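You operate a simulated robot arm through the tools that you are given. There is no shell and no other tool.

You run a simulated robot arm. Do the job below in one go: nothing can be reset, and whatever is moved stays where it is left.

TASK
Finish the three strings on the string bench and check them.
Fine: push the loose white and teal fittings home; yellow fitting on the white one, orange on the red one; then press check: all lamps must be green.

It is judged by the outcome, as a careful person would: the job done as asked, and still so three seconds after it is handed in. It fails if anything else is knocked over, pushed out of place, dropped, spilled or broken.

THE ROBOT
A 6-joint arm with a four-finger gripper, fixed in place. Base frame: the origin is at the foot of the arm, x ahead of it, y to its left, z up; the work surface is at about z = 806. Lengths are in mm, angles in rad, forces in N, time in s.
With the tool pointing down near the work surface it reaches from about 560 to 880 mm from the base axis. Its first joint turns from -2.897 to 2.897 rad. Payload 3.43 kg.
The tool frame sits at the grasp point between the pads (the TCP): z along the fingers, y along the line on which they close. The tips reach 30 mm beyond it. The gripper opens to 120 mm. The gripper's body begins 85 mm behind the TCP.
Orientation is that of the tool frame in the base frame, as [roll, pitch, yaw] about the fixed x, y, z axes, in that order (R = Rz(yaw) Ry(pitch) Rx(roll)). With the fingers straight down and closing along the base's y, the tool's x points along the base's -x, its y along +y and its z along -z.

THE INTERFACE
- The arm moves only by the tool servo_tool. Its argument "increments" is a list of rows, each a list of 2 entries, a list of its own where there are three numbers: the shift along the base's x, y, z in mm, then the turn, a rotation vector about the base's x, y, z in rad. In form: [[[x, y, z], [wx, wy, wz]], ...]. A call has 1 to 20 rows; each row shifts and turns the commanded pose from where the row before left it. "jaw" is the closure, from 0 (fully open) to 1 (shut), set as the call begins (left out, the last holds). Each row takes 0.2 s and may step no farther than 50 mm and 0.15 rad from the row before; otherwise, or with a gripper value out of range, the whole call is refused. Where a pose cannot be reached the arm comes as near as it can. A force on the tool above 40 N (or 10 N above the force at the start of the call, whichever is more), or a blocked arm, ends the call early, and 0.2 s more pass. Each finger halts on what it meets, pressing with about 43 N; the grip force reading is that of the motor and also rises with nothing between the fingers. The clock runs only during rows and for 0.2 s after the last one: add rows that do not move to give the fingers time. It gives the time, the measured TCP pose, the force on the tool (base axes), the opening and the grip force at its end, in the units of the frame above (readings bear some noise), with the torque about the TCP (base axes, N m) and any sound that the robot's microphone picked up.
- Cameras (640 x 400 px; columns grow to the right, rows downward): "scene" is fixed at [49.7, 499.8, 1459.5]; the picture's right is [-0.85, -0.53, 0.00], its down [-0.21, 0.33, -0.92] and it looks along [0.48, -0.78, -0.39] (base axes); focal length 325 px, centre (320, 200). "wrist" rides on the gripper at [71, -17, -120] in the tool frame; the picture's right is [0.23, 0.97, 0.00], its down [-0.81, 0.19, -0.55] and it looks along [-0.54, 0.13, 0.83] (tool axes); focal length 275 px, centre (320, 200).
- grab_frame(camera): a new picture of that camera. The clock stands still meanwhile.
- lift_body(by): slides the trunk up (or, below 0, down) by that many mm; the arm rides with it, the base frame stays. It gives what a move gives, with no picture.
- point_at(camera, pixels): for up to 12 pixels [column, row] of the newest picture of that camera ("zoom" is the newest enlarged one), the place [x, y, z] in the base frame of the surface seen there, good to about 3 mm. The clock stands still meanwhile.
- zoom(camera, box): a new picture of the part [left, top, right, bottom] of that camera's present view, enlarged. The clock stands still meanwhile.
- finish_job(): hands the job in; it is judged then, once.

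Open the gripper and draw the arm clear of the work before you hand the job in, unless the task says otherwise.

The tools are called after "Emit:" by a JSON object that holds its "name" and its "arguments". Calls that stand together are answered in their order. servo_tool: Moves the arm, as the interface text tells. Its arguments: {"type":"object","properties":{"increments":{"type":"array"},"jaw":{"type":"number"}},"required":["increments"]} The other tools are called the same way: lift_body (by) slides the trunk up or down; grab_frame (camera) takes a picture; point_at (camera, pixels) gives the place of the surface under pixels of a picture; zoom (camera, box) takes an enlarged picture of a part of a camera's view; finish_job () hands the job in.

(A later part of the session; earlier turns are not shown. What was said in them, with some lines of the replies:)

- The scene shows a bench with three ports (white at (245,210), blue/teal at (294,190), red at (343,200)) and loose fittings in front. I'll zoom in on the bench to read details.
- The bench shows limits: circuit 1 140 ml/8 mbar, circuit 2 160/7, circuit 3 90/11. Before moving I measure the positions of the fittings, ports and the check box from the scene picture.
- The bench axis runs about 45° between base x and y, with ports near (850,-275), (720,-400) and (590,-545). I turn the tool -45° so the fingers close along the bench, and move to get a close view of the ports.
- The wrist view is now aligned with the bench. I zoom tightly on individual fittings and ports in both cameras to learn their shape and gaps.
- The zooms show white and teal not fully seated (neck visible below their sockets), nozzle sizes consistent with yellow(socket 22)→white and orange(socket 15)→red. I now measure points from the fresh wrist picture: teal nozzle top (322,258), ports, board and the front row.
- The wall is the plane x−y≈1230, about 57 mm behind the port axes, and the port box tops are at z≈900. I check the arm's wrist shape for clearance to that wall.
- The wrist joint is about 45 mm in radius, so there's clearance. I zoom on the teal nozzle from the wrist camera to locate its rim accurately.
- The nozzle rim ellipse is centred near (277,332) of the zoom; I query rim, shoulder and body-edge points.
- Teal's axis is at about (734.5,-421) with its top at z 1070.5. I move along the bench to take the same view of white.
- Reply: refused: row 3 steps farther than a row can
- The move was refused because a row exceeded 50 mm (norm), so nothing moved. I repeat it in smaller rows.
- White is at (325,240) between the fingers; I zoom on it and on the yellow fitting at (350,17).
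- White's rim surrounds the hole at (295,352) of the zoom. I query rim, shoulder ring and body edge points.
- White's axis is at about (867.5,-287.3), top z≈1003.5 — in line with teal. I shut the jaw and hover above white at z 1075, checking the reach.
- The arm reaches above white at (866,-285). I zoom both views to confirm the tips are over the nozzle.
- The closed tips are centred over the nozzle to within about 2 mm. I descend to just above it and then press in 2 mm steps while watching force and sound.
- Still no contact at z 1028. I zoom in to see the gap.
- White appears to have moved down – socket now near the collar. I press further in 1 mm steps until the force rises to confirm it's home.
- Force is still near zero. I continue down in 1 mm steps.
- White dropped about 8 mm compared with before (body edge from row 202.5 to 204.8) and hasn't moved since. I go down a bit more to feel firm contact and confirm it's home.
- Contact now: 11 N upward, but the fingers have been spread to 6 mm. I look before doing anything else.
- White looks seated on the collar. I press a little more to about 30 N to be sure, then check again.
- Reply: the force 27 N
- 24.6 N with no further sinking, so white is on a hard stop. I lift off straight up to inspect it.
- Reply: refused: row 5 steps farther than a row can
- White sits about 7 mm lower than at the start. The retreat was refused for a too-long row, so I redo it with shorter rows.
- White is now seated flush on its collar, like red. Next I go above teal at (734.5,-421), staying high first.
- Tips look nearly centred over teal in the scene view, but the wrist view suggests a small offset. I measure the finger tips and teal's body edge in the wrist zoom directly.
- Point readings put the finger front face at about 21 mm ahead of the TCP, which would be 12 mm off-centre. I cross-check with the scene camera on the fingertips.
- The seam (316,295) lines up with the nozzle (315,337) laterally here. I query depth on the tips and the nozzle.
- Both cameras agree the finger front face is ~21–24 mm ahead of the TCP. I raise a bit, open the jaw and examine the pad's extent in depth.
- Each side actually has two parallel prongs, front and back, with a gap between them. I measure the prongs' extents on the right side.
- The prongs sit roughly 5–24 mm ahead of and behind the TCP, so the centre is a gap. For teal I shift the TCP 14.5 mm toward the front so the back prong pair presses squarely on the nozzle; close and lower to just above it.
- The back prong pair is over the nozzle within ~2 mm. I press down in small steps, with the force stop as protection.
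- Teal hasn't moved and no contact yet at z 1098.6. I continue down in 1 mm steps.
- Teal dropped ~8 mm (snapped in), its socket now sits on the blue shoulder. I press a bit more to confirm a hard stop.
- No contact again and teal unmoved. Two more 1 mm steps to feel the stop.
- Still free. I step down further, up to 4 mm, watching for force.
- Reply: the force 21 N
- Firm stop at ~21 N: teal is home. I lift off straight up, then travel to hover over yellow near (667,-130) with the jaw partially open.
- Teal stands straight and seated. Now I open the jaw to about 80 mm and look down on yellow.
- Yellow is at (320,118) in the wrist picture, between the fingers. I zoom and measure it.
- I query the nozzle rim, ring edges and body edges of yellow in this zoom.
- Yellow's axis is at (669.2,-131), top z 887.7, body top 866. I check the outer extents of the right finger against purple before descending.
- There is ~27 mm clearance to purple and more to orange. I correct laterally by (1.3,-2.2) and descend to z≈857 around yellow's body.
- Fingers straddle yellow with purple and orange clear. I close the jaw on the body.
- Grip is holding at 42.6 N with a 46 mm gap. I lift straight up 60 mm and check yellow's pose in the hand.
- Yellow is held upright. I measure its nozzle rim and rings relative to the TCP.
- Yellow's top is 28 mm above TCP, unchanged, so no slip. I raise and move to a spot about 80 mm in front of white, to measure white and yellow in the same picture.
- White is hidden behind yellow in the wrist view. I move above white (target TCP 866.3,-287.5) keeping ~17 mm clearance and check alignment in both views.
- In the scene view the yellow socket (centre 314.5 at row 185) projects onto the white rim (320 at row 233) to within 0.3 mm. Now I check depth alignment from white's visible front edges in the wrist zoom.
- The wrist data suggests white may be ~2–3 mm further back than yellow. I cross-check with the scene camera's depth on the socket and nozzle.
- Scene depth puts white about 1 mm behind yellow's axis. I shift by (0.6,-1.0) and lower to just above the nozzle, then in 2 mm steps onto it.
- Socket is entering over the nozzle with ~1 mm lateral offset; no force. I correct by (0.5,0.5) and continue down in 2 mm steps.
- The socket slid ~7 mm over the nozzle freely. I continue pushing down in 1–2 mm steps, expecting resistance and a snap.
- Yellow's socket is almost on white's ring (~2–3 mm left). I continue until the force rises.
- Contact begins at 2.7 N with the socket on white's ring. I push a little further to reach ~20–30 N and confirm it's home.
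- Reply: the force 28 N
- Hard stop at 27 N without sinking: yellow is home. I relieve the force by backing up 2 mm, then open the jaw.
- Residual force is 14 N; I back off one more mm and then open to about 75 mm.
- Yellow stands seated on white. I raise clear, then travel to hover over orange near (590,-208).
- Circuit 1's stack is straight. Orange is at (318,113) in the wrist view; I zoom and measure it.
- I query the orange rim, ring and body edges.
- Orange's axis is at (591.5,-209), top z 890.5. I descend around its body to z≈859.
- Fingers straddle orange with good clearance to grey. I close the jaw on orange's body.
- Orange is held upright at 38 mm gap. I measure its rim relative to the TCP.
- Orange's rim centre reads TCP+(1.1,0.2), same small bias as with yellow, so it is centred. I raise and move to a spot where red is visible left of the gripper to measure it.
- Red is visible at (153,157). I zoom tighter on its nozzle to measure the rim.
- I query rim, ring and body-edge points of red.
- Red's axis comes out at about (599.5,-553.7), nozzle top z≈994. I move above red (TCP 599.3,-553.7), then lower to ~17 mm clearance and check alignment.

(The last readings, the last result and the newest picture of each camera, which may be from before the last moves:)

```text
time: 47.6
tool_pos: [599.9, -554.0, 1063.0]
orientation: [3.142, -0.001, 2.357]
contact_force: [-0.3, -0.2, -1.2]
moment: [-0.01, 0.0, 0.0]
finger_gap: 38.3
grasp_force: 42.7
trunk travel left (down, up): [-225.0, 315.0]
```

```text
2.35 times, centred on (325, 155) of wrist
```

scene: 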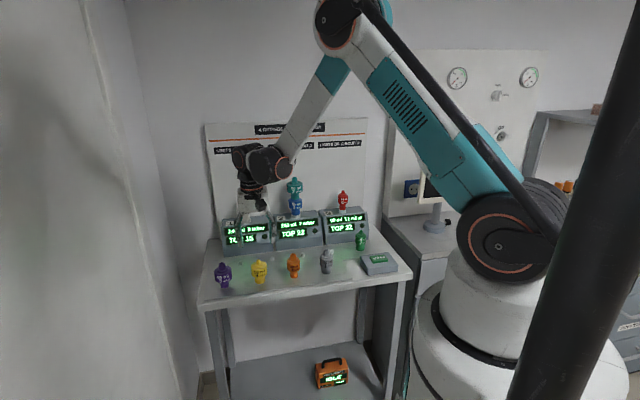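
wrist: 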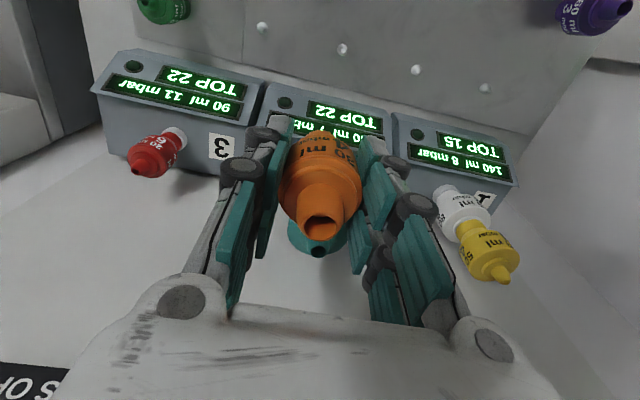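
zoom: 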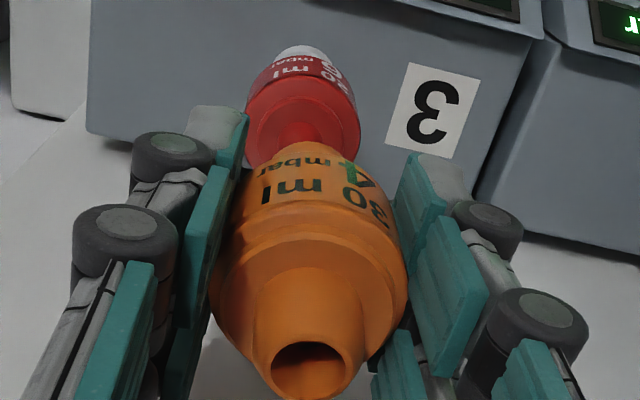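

In the scene view orange's socket (centre 315.5) is about 2.4 mm to the left of red's nozzle axis (320). I cross-check with depth points in both pictures.

Emit:
{"name": "point_at", "arguments": {"camera": "zoom", "pixels": [[253, 120], [354, 120], [303, 80], [270, 92], [338, 92], [262, 130], [343, 130], [300, 103], [271, 365], [346, 362], [308, 340], [300, 393]]}}

Emit:
{"name": "zoom", "arguments": {"camera": "scene", "box": [331, 180, 355, 200]}}

```text
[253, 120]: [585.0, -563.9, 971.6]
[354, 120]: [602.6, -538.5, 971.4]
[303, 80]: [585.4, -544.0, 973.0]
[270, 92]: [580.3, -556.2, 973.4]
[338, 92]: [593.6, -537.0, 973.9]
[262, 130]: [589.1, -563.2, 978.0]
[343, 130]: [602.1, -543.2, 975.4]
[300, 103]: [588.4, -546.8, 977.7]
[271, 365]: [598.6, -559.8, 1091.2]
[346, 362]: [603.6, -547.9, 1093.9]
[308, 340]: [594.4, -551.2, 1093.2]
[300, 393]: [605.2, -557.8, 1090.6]
```

```text
16.00 times, centred on (343, 190) of scene
```

zoom: 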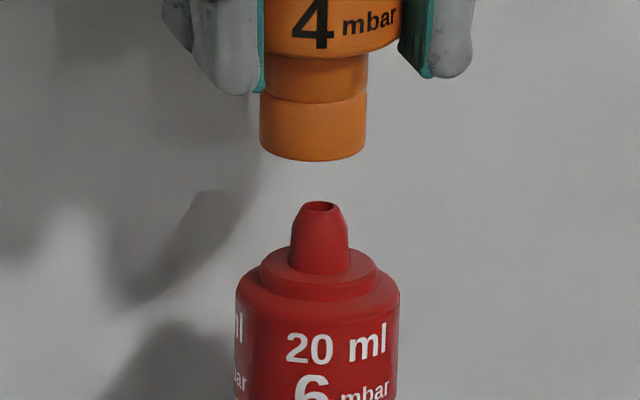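

Both views agree that orange must shift about 2.4 mm toward −u. I check depth on the scene zoom for the v-direction.

Emit:
{"name": "point_at", "arguments": {"camera": "zoom", "pixels": [[313, 120], [313, 135], [313, 148], [320, 235], [320, 245], [320, 255], [320, 225], [318, 320], [318, 350], [313, 110], [335, 30], [320, 260]]}}

```text
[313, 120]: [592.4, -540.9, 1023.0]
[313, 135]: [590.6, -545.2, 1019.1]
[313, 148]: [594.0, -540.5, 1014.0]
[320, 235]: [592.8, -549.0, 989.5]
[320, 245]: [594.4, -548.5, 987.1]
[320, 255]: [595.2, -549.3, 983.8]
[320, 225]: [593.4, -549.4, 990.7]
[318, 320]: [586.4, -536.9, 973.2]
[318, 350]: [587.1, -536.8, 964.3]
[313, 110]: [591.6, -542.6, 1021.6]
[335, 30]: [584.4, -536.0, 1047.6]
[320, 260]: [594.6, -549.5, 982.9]
```

Depth agrees to ~0.5 mm. I shift by (-1.9,-1.2) and lower to just above red's nozzle, then recheck the lateral alignment.

Emit:
{"name": "servo_tool", "arguments": {"increments": [[[-1.9, -1.2, -5], [0, 0, 0]], [[0, 0, -7], [0, 0, 0]], [[0, 0, 0], [0, 0, 0]]], "jaw": 1}}

Emit:
{"name": "zoom", "arguments": {"camera": "scene", "box": [331, 182, 355, 202]}}

```text
time: 48.4
tool_pos: [598.0, -553.3, 1051.4]
orientation: [-3.141, 0.0, 2.356]
contact_force: [-0.5, 0.4, -0.1]
moment: [0.03, -0.04, -0.01]
finger_gap: 38.0
grasp_force: 42.6
trunk travel left (down, up): [-225.0, 315.0]
```

```text
16.00 times, centred on (343, 192) of scene
```

zoom: 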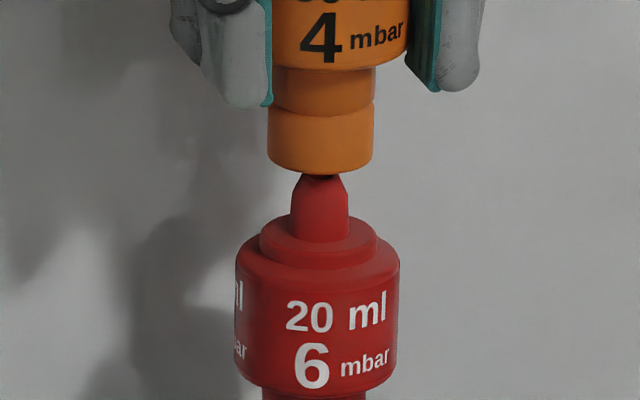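

Lateral alignment is now within 0.3 mm. I lower in 2 mm steps onto the nozzle.

Emit:
{"name": "servo_tool", "arguments": {"increments": [[[0, 0, -2], [0, 0, 0]], [[0, 0, -2], [0, 0, 0]], [[0, 0, -2], [0, 0, 0]], [[0, 0, -2], [0, 0, 0]], [[0, 0, -2], [0, 0, 0]], [[0, 0, 0], [0, 0, 0]]], "jaw": 1}}

Emit:
{"name": "zoom", "arguments": {"camera": "scene", "box": [331, 182, 355, 202]}}

```text
time: 49.8
tool_pos: [598.5, -553.8, 1041.8]
orientation: [3.141, 0.0, 2.357]
contact_force: [0.3, -0.5, -0.5]
moment: [-0.02, 0.01, 0.04]
finger_gap: 38.1
grasp_force: 42.8
trunk travel left (down, up): [-225.0, 315.0]
```

```text
16.00 times, centred on (343, 192) of scene
```

zoom: 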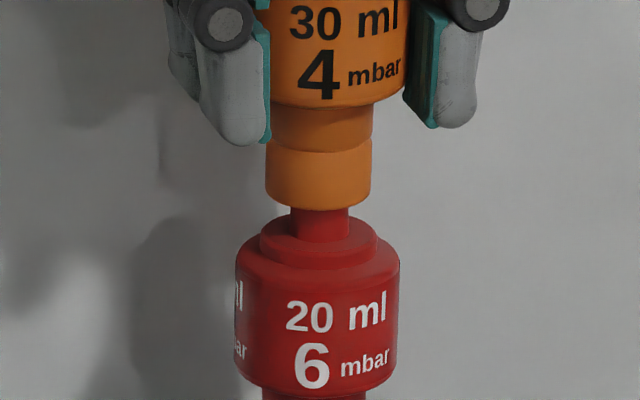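

The socket has gone over the nozzle without force. I continue down in 1–2 mm steps.

Emit:
{"name": "servo_tool", "arguments": {"increments": [[[0, 0, -2], [0, 0, 0]], [[0, 0, -2], [0, 0, 0]], [[0, 0, -2], [0, 0, 0]], [[0, 0, -1], [0, 0, 0]], [[0, 0, -1], [0, 0, 0]], [[0, 0, 0], [0, 0, 0]]], "jaw": 1}}

Emit:
{"name": "zoom", "arguments": {"camera": "scene", "box": [331, 182, 355, 202]}}

```text
time: 51.2
tool_pos: [598.2, -553.6, 1034.9]
orientation: [3.141, 0.001, 2.357]
contact_force: [0.5, 0.5, 0.1]
moment: [0.01, 0.04, -0.04]
finger_gap: 37.9
grasp_force: 42.7
trunk travel left (down, up): [-225.0, 315.0]
```

```text
16.00 times, centred on (343, 192) of scene
```

zoom: 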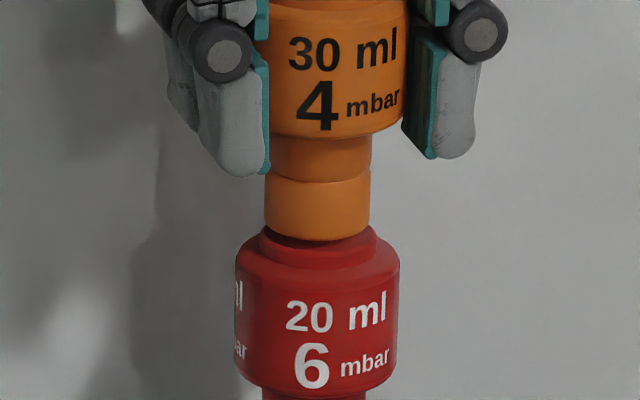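

Nearly down to red's ring. I keep pushing in 1 mm steps until the force rises.

Emit:
{"name": "servo_tool", "arguments": {"increments": [[[0, 0, -1], [0, 0, 0]], [[0, 0, -1], [0, 0, 0]], [[0, 0, -1], [0, 0, 0]], [[0, 0, -1], [0, 0, 0]], [[0, 0, 0], [0, 0, 0]]], "jaw": 1}}

Emit:
{"name": "zoom", "arguments": {"camera": "scene", "box": [331, 182, 355, 202]}}

```text
time: 52.4
tool_pos: [597.6, -553.8, 1031.0]
orientation: [-3.139, 0.001, 2.357]
contact_force: [4.6, -6.3, 22.2]
moment: [-0.52, -0.36, 0.02]
finger_gap: 38.1
grasp_force: 43.0
trunk travel left (down, up): [-225.0, 315.0]
```

```text
16.00 times, centred on (343, 192) of scene
```

zoom: 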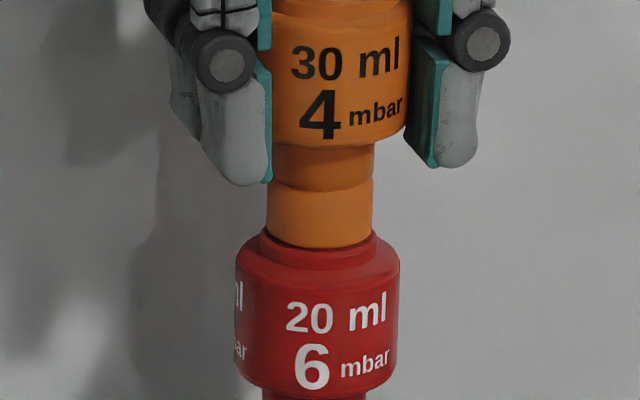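

Force is 22 N with orange on red's ring. One more mm to confirm it's a hard stop.

Emit:
{"name": "servo_tool", "arguments": {"increments": [[[0, 0, -1], [0, 0, 0]], [[0, 0, 0], [0, 0, 0]]], "jaw": 1}}

Emit:
{"name": "zoom", "arguments": {"camera": "scene", "box": [331, 182, 355, 202]}}

```text
time: 53.0
tool_pos: [596.3, -552.6, 1031.5]
orientation: [3.142, 0.001, 2.356]
contact_force: [7.7, -9.3, 32.7]
moment: [-0.48, -0.39, 0.05]
finger_gap: 38.1
grasp_force: 43.1
trunk travel left (down, up): [-225.0, 315.0]
```

```text
16.00 times, centred on (343, 192) of scene
```

zoom: 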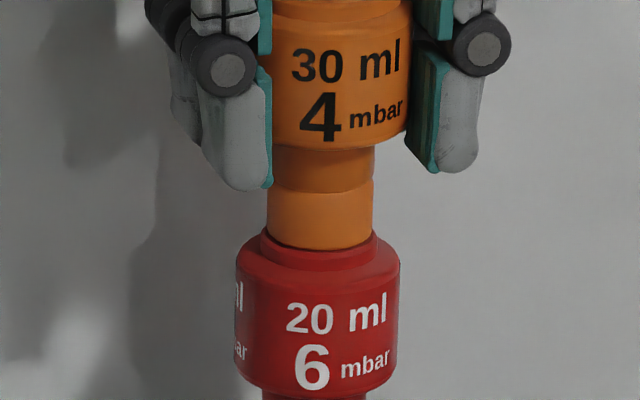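

Hard stop at 33 N — orange is home. I relieve the force upward by 3 mm and then open the jaw.

Emit:
{"name": "servo_tool", "arguments": {"increments": [[[0, 0, 1], [0, 0, 0]], [[0, 0, 1], [0, 0, 0]], [[0, 0, 0.7], [0, 0, 0]], [[0, 0, 0], [0, 0, 0]]], "jaw": 1}}

```text
time: 54.0
tool_pos: [596.2, -554.8, 1029.9]
orientation: [-3.141, -0.002, 2.358]
contact_force: [-1.0, -4.0, 4.7]
moment: [-0.11, 0.23, 0.03]
finger_gap: 38.0
grasp_force: 42.8
trunk travel left (down, up): [-225.0, 315.0]
```

Force is down to ~5 N, so I open to about 75 mm and look.

Emit:
{"name": "servo_tool", "arguments": {"increments": [[[0, 0, 0], [0, 0, 0]], [[0, 0, 0], [0, 0, 0]], [[0, 0, 0], [0, 0, 0]]], "jaw": 0.36}}

Emit:
{"name": "zoom", "arguments": {"camera": "scene", "box": [319, 170, 367, 210]}}

Emit:
{"name": "grab_frame", "arguments": {"camera": "wrist"}}

```text
time: 54.8
tool_pos: [598.5, -554.5, 1031.1]
orientation: [3.141, 0.001, 2.357]
contact_force: [0.1, -0.2, 0.0]
moment: [-0.01, -0.03, -0.01]
finger_gap: 76.6
grasp_force: 0.0
trunk travel left (down, up): [-225.0, 315.0]
```

```text
10.00 times, centred on (343, 190) of scene
```

zoom: 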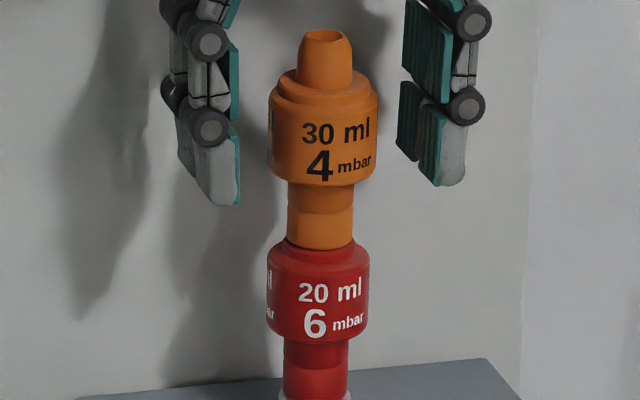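

```text
taken
```

wrist: 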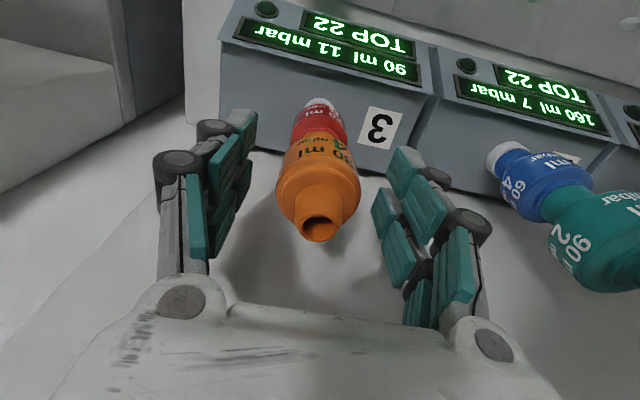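

Orange is seated straight on red. I raise clear and move toward the check box, closing the jaw on the way, for a closer look.

Emit:
{"name": "servo_tool", "arguments": {"increments": [[[0, 0, 30], [0, 0, 0]], [[0, 0, 45], [0, 0, 0]], [[-3, 3, 25], [0, 0, 0]], [[-30, 30, 0], [0, 0, 0]], [[-30, 32, 0], [0, 0, 0]], [[-30, 33, 0], [0, 0, 0]], [[-30, 33, -20], [0, 0, 0]], [[-25, 33, -30], [0, 0, 0]], [[0, 0, -30], [0, 0, 0]], [[0, 0, 0], [0, 0, 0]]], "jaw": 0.36}}

Emit:
{"name": "grab_frame", "arguments": {"camera": "wrist"}}

Emit:
{"name": "grab_frame", "arguments": {"camera": "scene"}}

Emit:
{"name": "zoom", "arguments": {"camera": "scene", "box": [330, 220, 426, 290]}}

```text
refused: row 8 steps farther than a row can; nothing moved
```

```text
taken
```

wrist: 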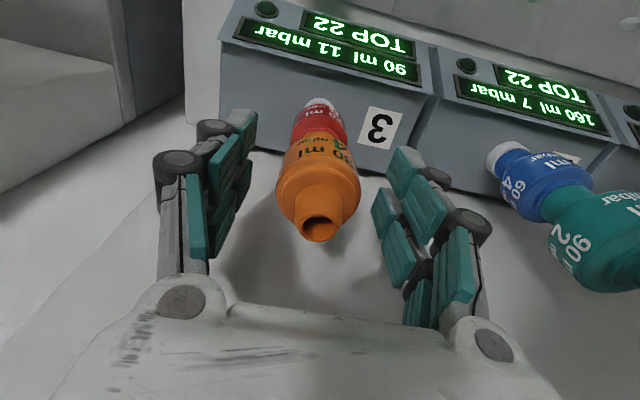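

```text
taken
```

scene: 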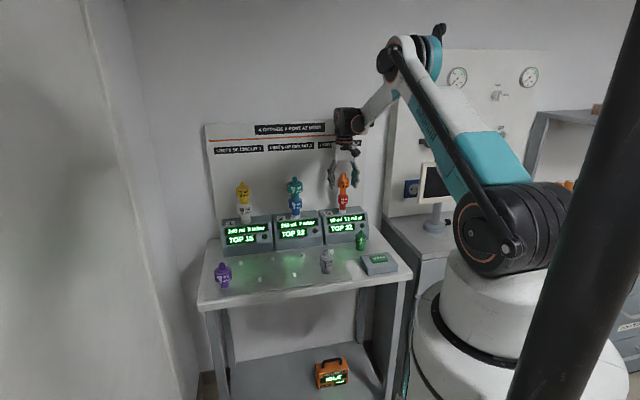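

```text
5.71 times, centred on (378, 255) of scene
```

zoom: 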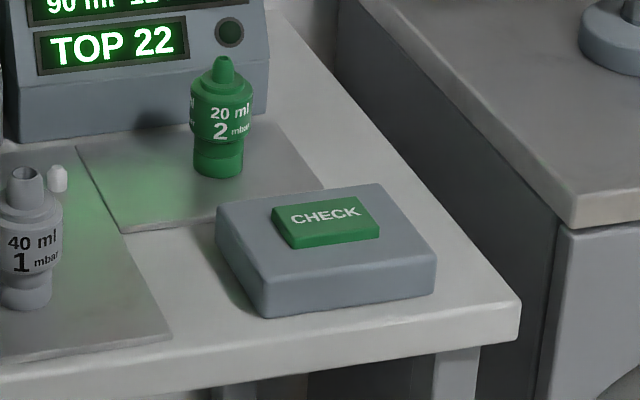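

The move was refused (one row too long). The check button is visible at (328,217) of the zoom; I measure it and redo the retreat in shorter rows.

Emit:
{"name": "point_at", "arguments": {"camera": "zoom", "pixels": [[325, 215], [280, 215], [372, 205], [330, 232], [300, 240], [350, 190], [240, 215], [410, 240], [330, 275], [225, 60], [222, 110], [221, 165]]}}

Emit:
{"name": "servo_tool", "arguments": {"increments": [[[0, 0, 30], [0, 0, 0]], [[0, 0, 45], [0, 0, 0]], [[-3, 3, 25], [0, 0, 0]], [[-30, 30, 0], [0, 0, 0]], [[-30, 32, 0], [0, 0, 0]], [[-30, 33, 0], [0, 0, 0]], [[-30, 33, -15], [0, 0, 0]], [[-25, 33, -20], [0, 0, 0]], [[0, 0, -40], [0, 0, 0]], [[0, 0, 0], [0, 0, 0]]], "jaw": 0.36}}

Emit:
{"name": "grab_frame", "arguments": {"camera": "wrist"}}

```text
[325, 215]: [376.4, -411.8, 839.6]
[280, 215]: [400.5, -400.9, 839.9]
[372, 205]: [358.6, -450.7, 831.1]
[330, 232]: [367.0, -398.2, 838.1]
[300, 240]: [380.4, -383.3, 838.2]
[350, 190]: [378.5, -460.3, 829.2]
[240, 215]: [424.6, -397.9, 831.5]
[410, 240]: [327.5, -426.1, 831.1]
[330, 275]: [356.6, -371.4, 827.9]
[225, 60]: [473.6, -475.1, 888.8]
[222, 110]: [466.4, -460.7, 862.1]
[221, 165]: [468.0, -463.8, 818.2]
```

```text
time: 57.0
tool_pos: [450.4, -389.7, 1055.0]
orientation: [-3.141, 0.0, 2.355]
contact_force: [0.3, -0.5, 0.9]
moment: [0.04, 0.02, 0.01]
finger_gap: 77.0
grasp_force: 0.0
trunk travel left (down, up): [-225.0, 315.0]
```

```text
taken
```

wrist: 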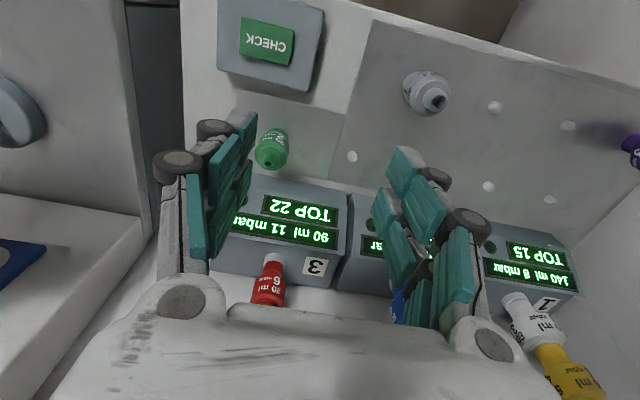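

The CHECK button is at (267,42) in the wrist view. I measure its corners and centre.

Emit:
{"name": "point_at", "arguments": {"camera": "wrist", "pixels": [[267, 42], [247, 22], [290, 30], [288, 60], [245, 52], [225, 10], [310, 75], [228, 65], [318, 15], [272, 140], [264, 158], [285, 140]]}}

Emit:
{"name": "zoom", "arguments": {"camera": "wrist", "box": [200, 0, 340, 110]}}

```text
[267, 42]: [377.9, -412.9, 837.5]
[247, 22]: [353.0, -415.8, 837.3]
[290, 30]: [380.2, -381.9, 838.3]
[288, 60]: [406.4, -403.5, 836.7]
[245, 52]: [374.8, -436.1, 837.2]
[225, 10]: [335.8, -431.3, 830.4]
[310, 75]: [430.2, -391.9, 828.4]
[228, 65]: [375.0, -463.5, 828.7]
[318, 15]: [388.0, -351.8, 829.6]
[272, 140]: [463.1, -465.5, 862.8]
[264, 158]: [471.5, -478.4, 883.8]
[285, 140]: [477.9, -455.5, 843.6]
```

```text
3.64 times, centred on (270, 55) of wrist
```

zoom: 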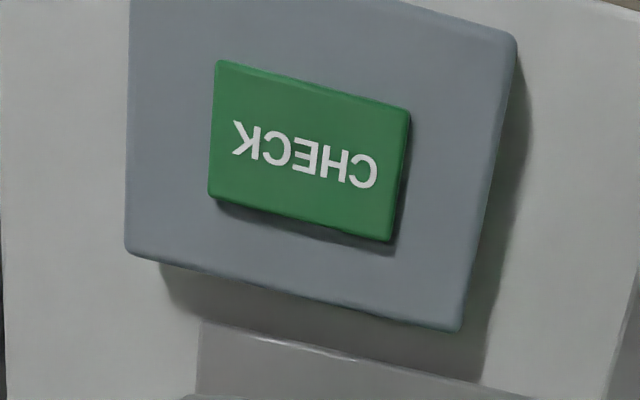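

The button centre is at (378.5,-410), top z≈837.5. Before pressing I inspect all three strings once more.

Emit:
{"name": "zoom", "arguments": {"camera": "scene", "box": [220, 170, 316, 230]}}

Emit:
{"name": "zoom", "arguments": {"camera": "scene", "box": [275, 165, 371, 225]}}

```text
6.67 times, centred on (268, 200) of scene
```

zoom: 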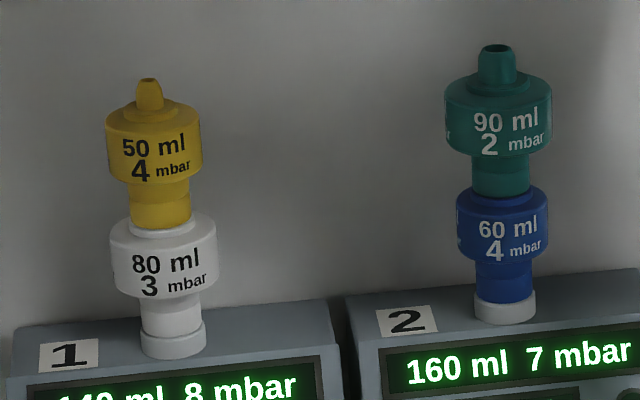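

```text
6.67 times, centred on (323, 195) of scene
```

zoom: 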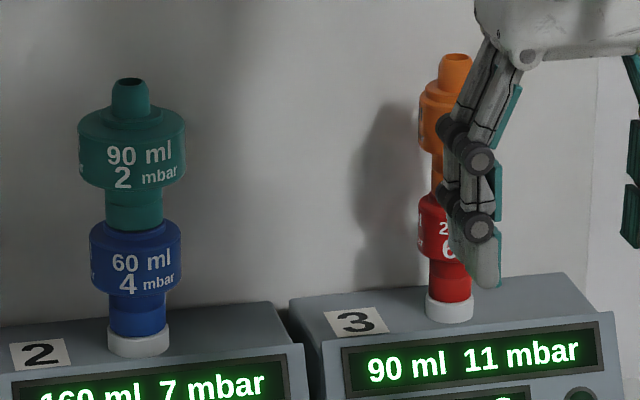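

All three strings look fully seated. I move above the button with the jaw shut, offset 14.5 mm so the front prong pair lands on the button's centre.

Emit:
{"name": "servo_tool", "arguments": {"increments": [[[-20, -10, 0], [0, 0, 0]], [[-20, -10, 0], [0, 0, 0]], [[-21.6, -10.6, 0], [0, 0, 0]], [[0, 0, -40], [0, 0, 0]], [[0, 0, -40], [0, 0, 0]], [[0, 0, -40], [0, 0, 0]], [[0, 0, -25], [0, 0, 0]], [[0, 0, 0], [0, 0, 0]]], "jaw": 1}}

Emit:
{"name": "grab_frame", "arguments": {"camera": "wrist"}}

Emit:
{"name": "zoom", "arguments": {"camera": "scene", "box": [330, 220, 426, 290]}}

```text
time: 58.8
tool_pos: [387.2, -420.9, 912.7]
orientation: [3.141, 0.0, 2.356]
contact_force: [0.1, 0.3, 0.6]
moment: [-0.01, -0.03, 0.0]
finger_gap: 0.0
grasp_force: 33.4
trunk travel left (down, up): [-225.0, 315.0]
```

```text
taken
```

wrist: 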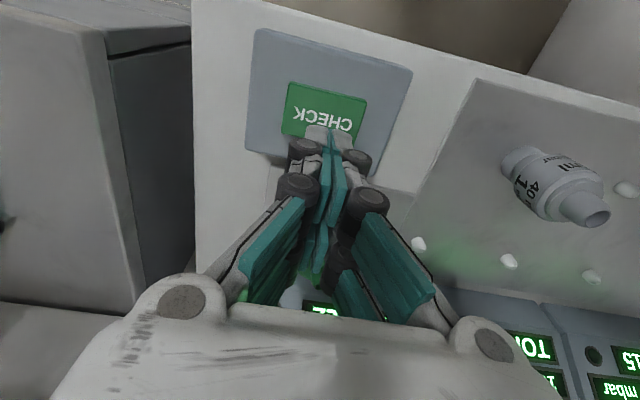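

```text
5.71 times, centred on (378, 255) of scene
```

zoom: 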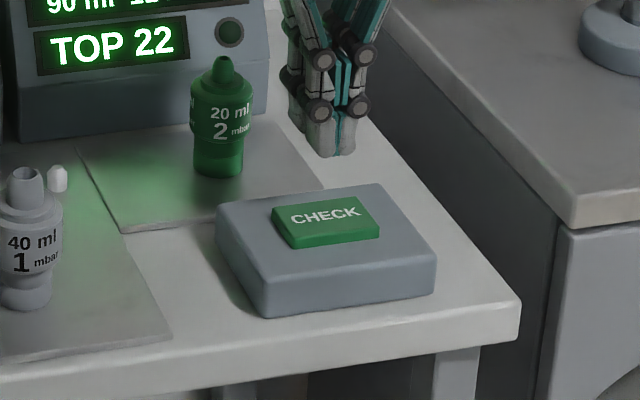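

Reach is fine and the tips hover over the button. I lower to just above it, then press gently in 1 mm steps.

Emit:
{"name": "servo_tool", "arguments": {"increments": [[[0, 0, -25], [0, 0, 0]], [[0, 0, -13], [0, 0, 0]], [[0, 0, -3], [0, 0, 0]], [[0, 0, -2], [0, 0, 0]], [[0, 0, -1], [0, 0, 0]], [[0, 0, 0], [0, 0, 0]]], "jaw": 1}}

Emit:
{"name": "zoom", "arguments": {"camera": "scene", "box": [330, 220, 426, 290]}}

```text
time: 60.2
tool_pos: [388.2, -421.1, 869.3]
orientation: [3.14, 0.001, 2.356]
contact_force: [0.8, 0.3, 0.7]
moment: [0.01, -0.02, -0.02]
finger_gap: 0.0
grasp_force: 32.7
trunk travel left (down, up): [-225.0, 315.0]
```

```text
5.71 times, centred on (378, 255) of scene
```

zoom: 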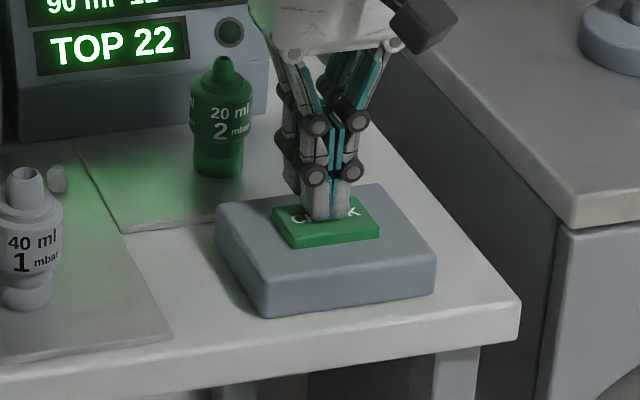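

The tips are just above the button, no contact yet. I press on in 1 mm steps.

Emit:
{"name": "servo_tool", "arguments": {"increments": [[[0, 0, -1], [0, 0, 0]], [[0, 0, -1], [0, 0, 0]], [[0, 0, -1], [0, 0, 0]], [[0, 0, -1], [0, 0, 0]], [[0, 0, 0], [0, 0, 0]]], "jaw": 1}}

Emit:
{"name": "grab_frame", "arguments": {"camera": "scene"}}

```text
time: 61.4
tool_pos: [387.3, -421.0, 864.1]
orientation: [-3.141, 0.0, 2.356]
contact_force: [0.4, 0.0, 1.4]
moment: [0.01, -0.02, 0.03]
finger_gap: 6.0
grasp_force: 33.4
trunk travel left (down, up): [-225.0, 315.0]
```

```text
taken
```

scene: 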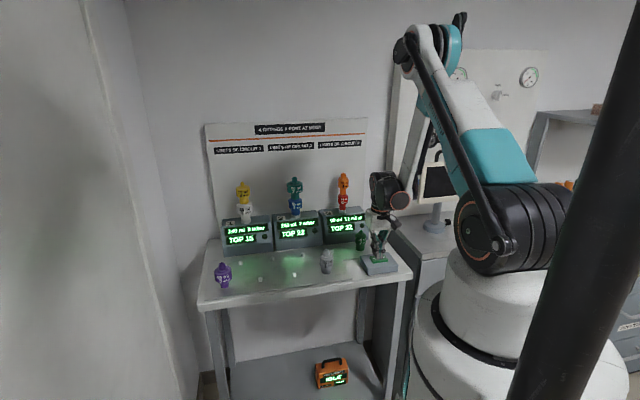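

Contact is just beginning (gap reading opened, 1.4 N). I press a few more 1 mm steps.

Emit:
{"name": "servo_tool", "arguments": {"increments": [[[0, 0, -1], [0, 0, 0]], [[0, 0, -1], [0, 0, 0]], [[0, 0, 0], [0, 0, 0]]], "jaw": 1}}

Emit:
{"name": "zoom", "arguments": {"camera": "scene", "box": [215, 200, 375, 260]}}

```text
time: 62.2
tool_pos: [387.7, -421.0, 861.4]
orientation: [3.141, 0.0, 2.356]
contact_force: [0.2, -0.6, 2.7]
moment: [0.0, 0.03, -0.01]
finger_gap: 6.1
grasp_force: 33.4
trunk travel left (down, up): [-225.0, 315.0]
heard: click
```

```text
4.00 times, centred on (295, 230) of scene
```

zoom: 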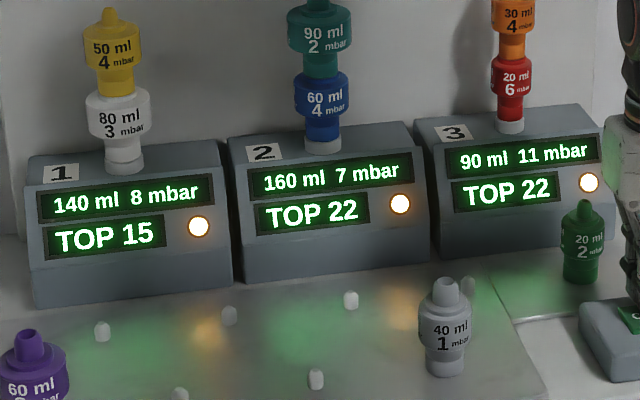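

A click was heard and all three lamps lit amber, likely the test running. I lift off the button and wait a moment for the result.

Emit:
{"name": "servo_tool", "arguments": {"increments": [[[0, 0, 3], [0, 0, 0]], [[0, 0, 10], [0, 0, 0]], [[0, 0, 20], [0, 0, 0]], [[0, 0, 0], [0, 0, 0]], [[0, 0, 0], [0, 0, 0]]], "jaw": 1}}

Emit:
{"name": "zoom", "arguments": {"camera": "scene", "box": [215, 200, 375, 260]}}

```text
time: 63.4
tool_pos: [387.1, -420.9, 893.8]
orientation: [-3.141, 0.0, 2.357]
contact_force: [0.2, 0.0, 0.1]
moment: [0.0, 0.01, -0.02]
finger_gap: 0.0
grasp_force: 33.7
trunk travel left (down, up): [-225.0, 315.0]
```

```text
4.00 times, centred on (295, 230) of scene
```

zoom: 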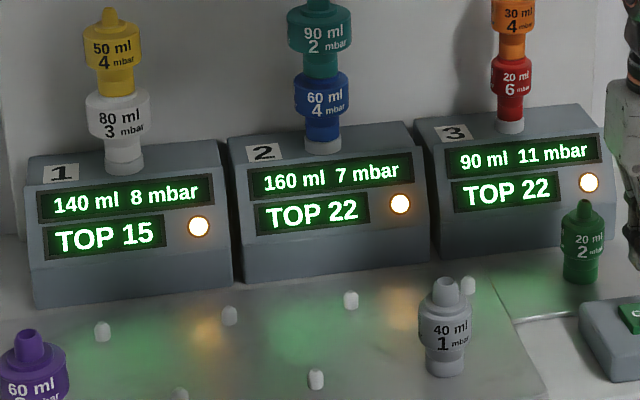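

Still amber after ~1.2 s. I raise the arm and let more time pass before judging.

Emit:
{"name": "servo_tool", "arguments": {"increments": [[[0, 0, 30], [0, 0, 0]], [[0, 0, 40], [0, 0, 0]], [[0, 0, 40], [0, 0, 0]], [[0, 0, 0], [0, 0, 0]], [[0, 0, 0], [0, 0, 0]], [[0, 0, 0], [0, 0, 0]], [[0, 0, 0], [0, 0, 0]], [[0, 0, 0], [0, 0, 0]]], "jaw": 1}}

Emit:
{"name": "zoom", "arguments": {"camera": "scene", "box": [215, 170, 375, 260]}}

```text
time: 65.2
tool_pos: [387.4, -420.1, 1004.3]
orientation: [-3.141, 0.001, 2.357]
contact_force: [0.2, -0.5, -0.1]
moment: [-0.02, 0.04, 0.01]
finger_gap: 0.1
grasp_force: 33.7
trunk travel left (down, up): [-225.0, 315.0]
```

```text
4.00 times, centred on (295, 215) of scene
```

zoom: 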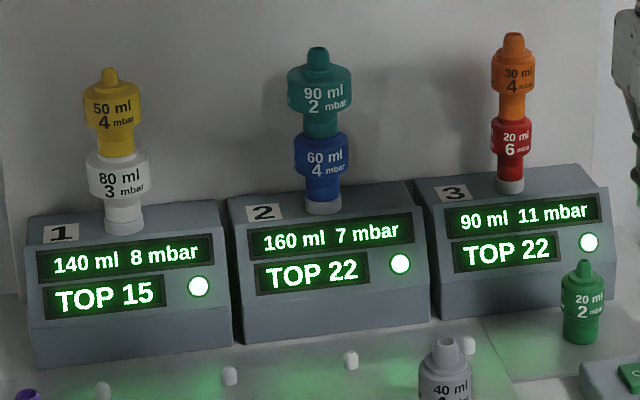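

All three lamps are now green. I open the gripper and draw the arm up and clear of the bench.

Emit:
{"name": "servo_tool", "arguments": {"increments": [[[0, 0, 45], [0, 0, 0]], [[0, 0, 45], [0, 0, 0]], [[5, 20, 40], [0, 0, 0]], [[10, 30, 30], [0, 0, 0]], [[10, 30, 30], [0, 0, 0]], [[10, 30, 20], [0, 0, 0]], [[10, 30, 10], [0, 0, 0]], [[0, 0, 0], [0, 0, 0]], [[0, 0, 0], [0, 0, 0]]], "jaw": 0}}

Emit:
{"name": "grab_frame", "arguments": {"camera": "scene"}}

Emit:
{"name": "zoom", "arguments": {"camera": "scene", "box": [190, 160, 420, 310]}}

```text
time: 67.2
tool_pos: [433.2, -279.5, 1225.3]
orientation: [-3.141, 0.001, 2.356]
contact_force: [0.1, 0.1, 1.5]
moment: [0.04, 0.01, 0.0]
finger_gap: 120.0
grasp_force: 0.0
trunk travel left (down, up): [-225.0, 315.0]
```

```text
taken
```

scene: 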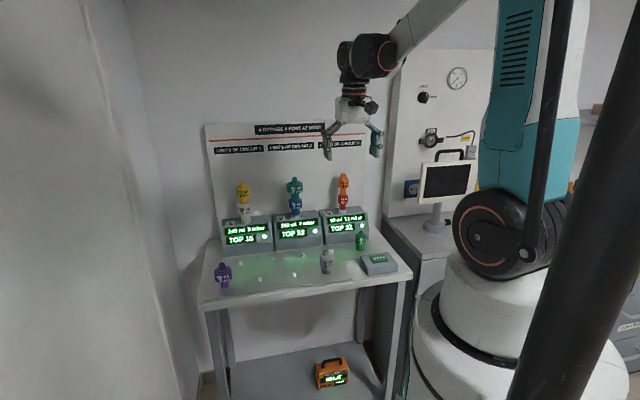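

```text
2.67 times, centred on (305, 235) of scene
```

zoom: 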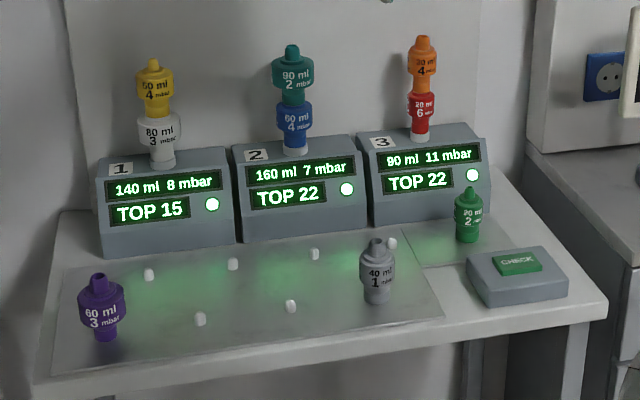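

All lamps are green, the three strings stand seated, the spare purple, grey and green fittings are in their places, and the arm is clear with the gripper open. I hand the job in.

Emit:
{"name": "finish_job", "arguments": {}}

```text
The job is handed in.
```

All three strings are finished. The check showed green on all three lamps, and they were still green when I handed the job in.

- **Pushed home:** the white fitting on port 1 and the teal one on port 2 each dropped about 8 mm. Both then held firm under a press of more than 20 N.
- **Fitted:** yellow is on white and orange is on red, each pressed down to a hard stop.
- **Check:** the button clicked, the lamps went amber for a few seconds while it tested, then turned green.

The spare purple, grey and green fittings are still in their places. The arm is clear of the bench with the gripper open.
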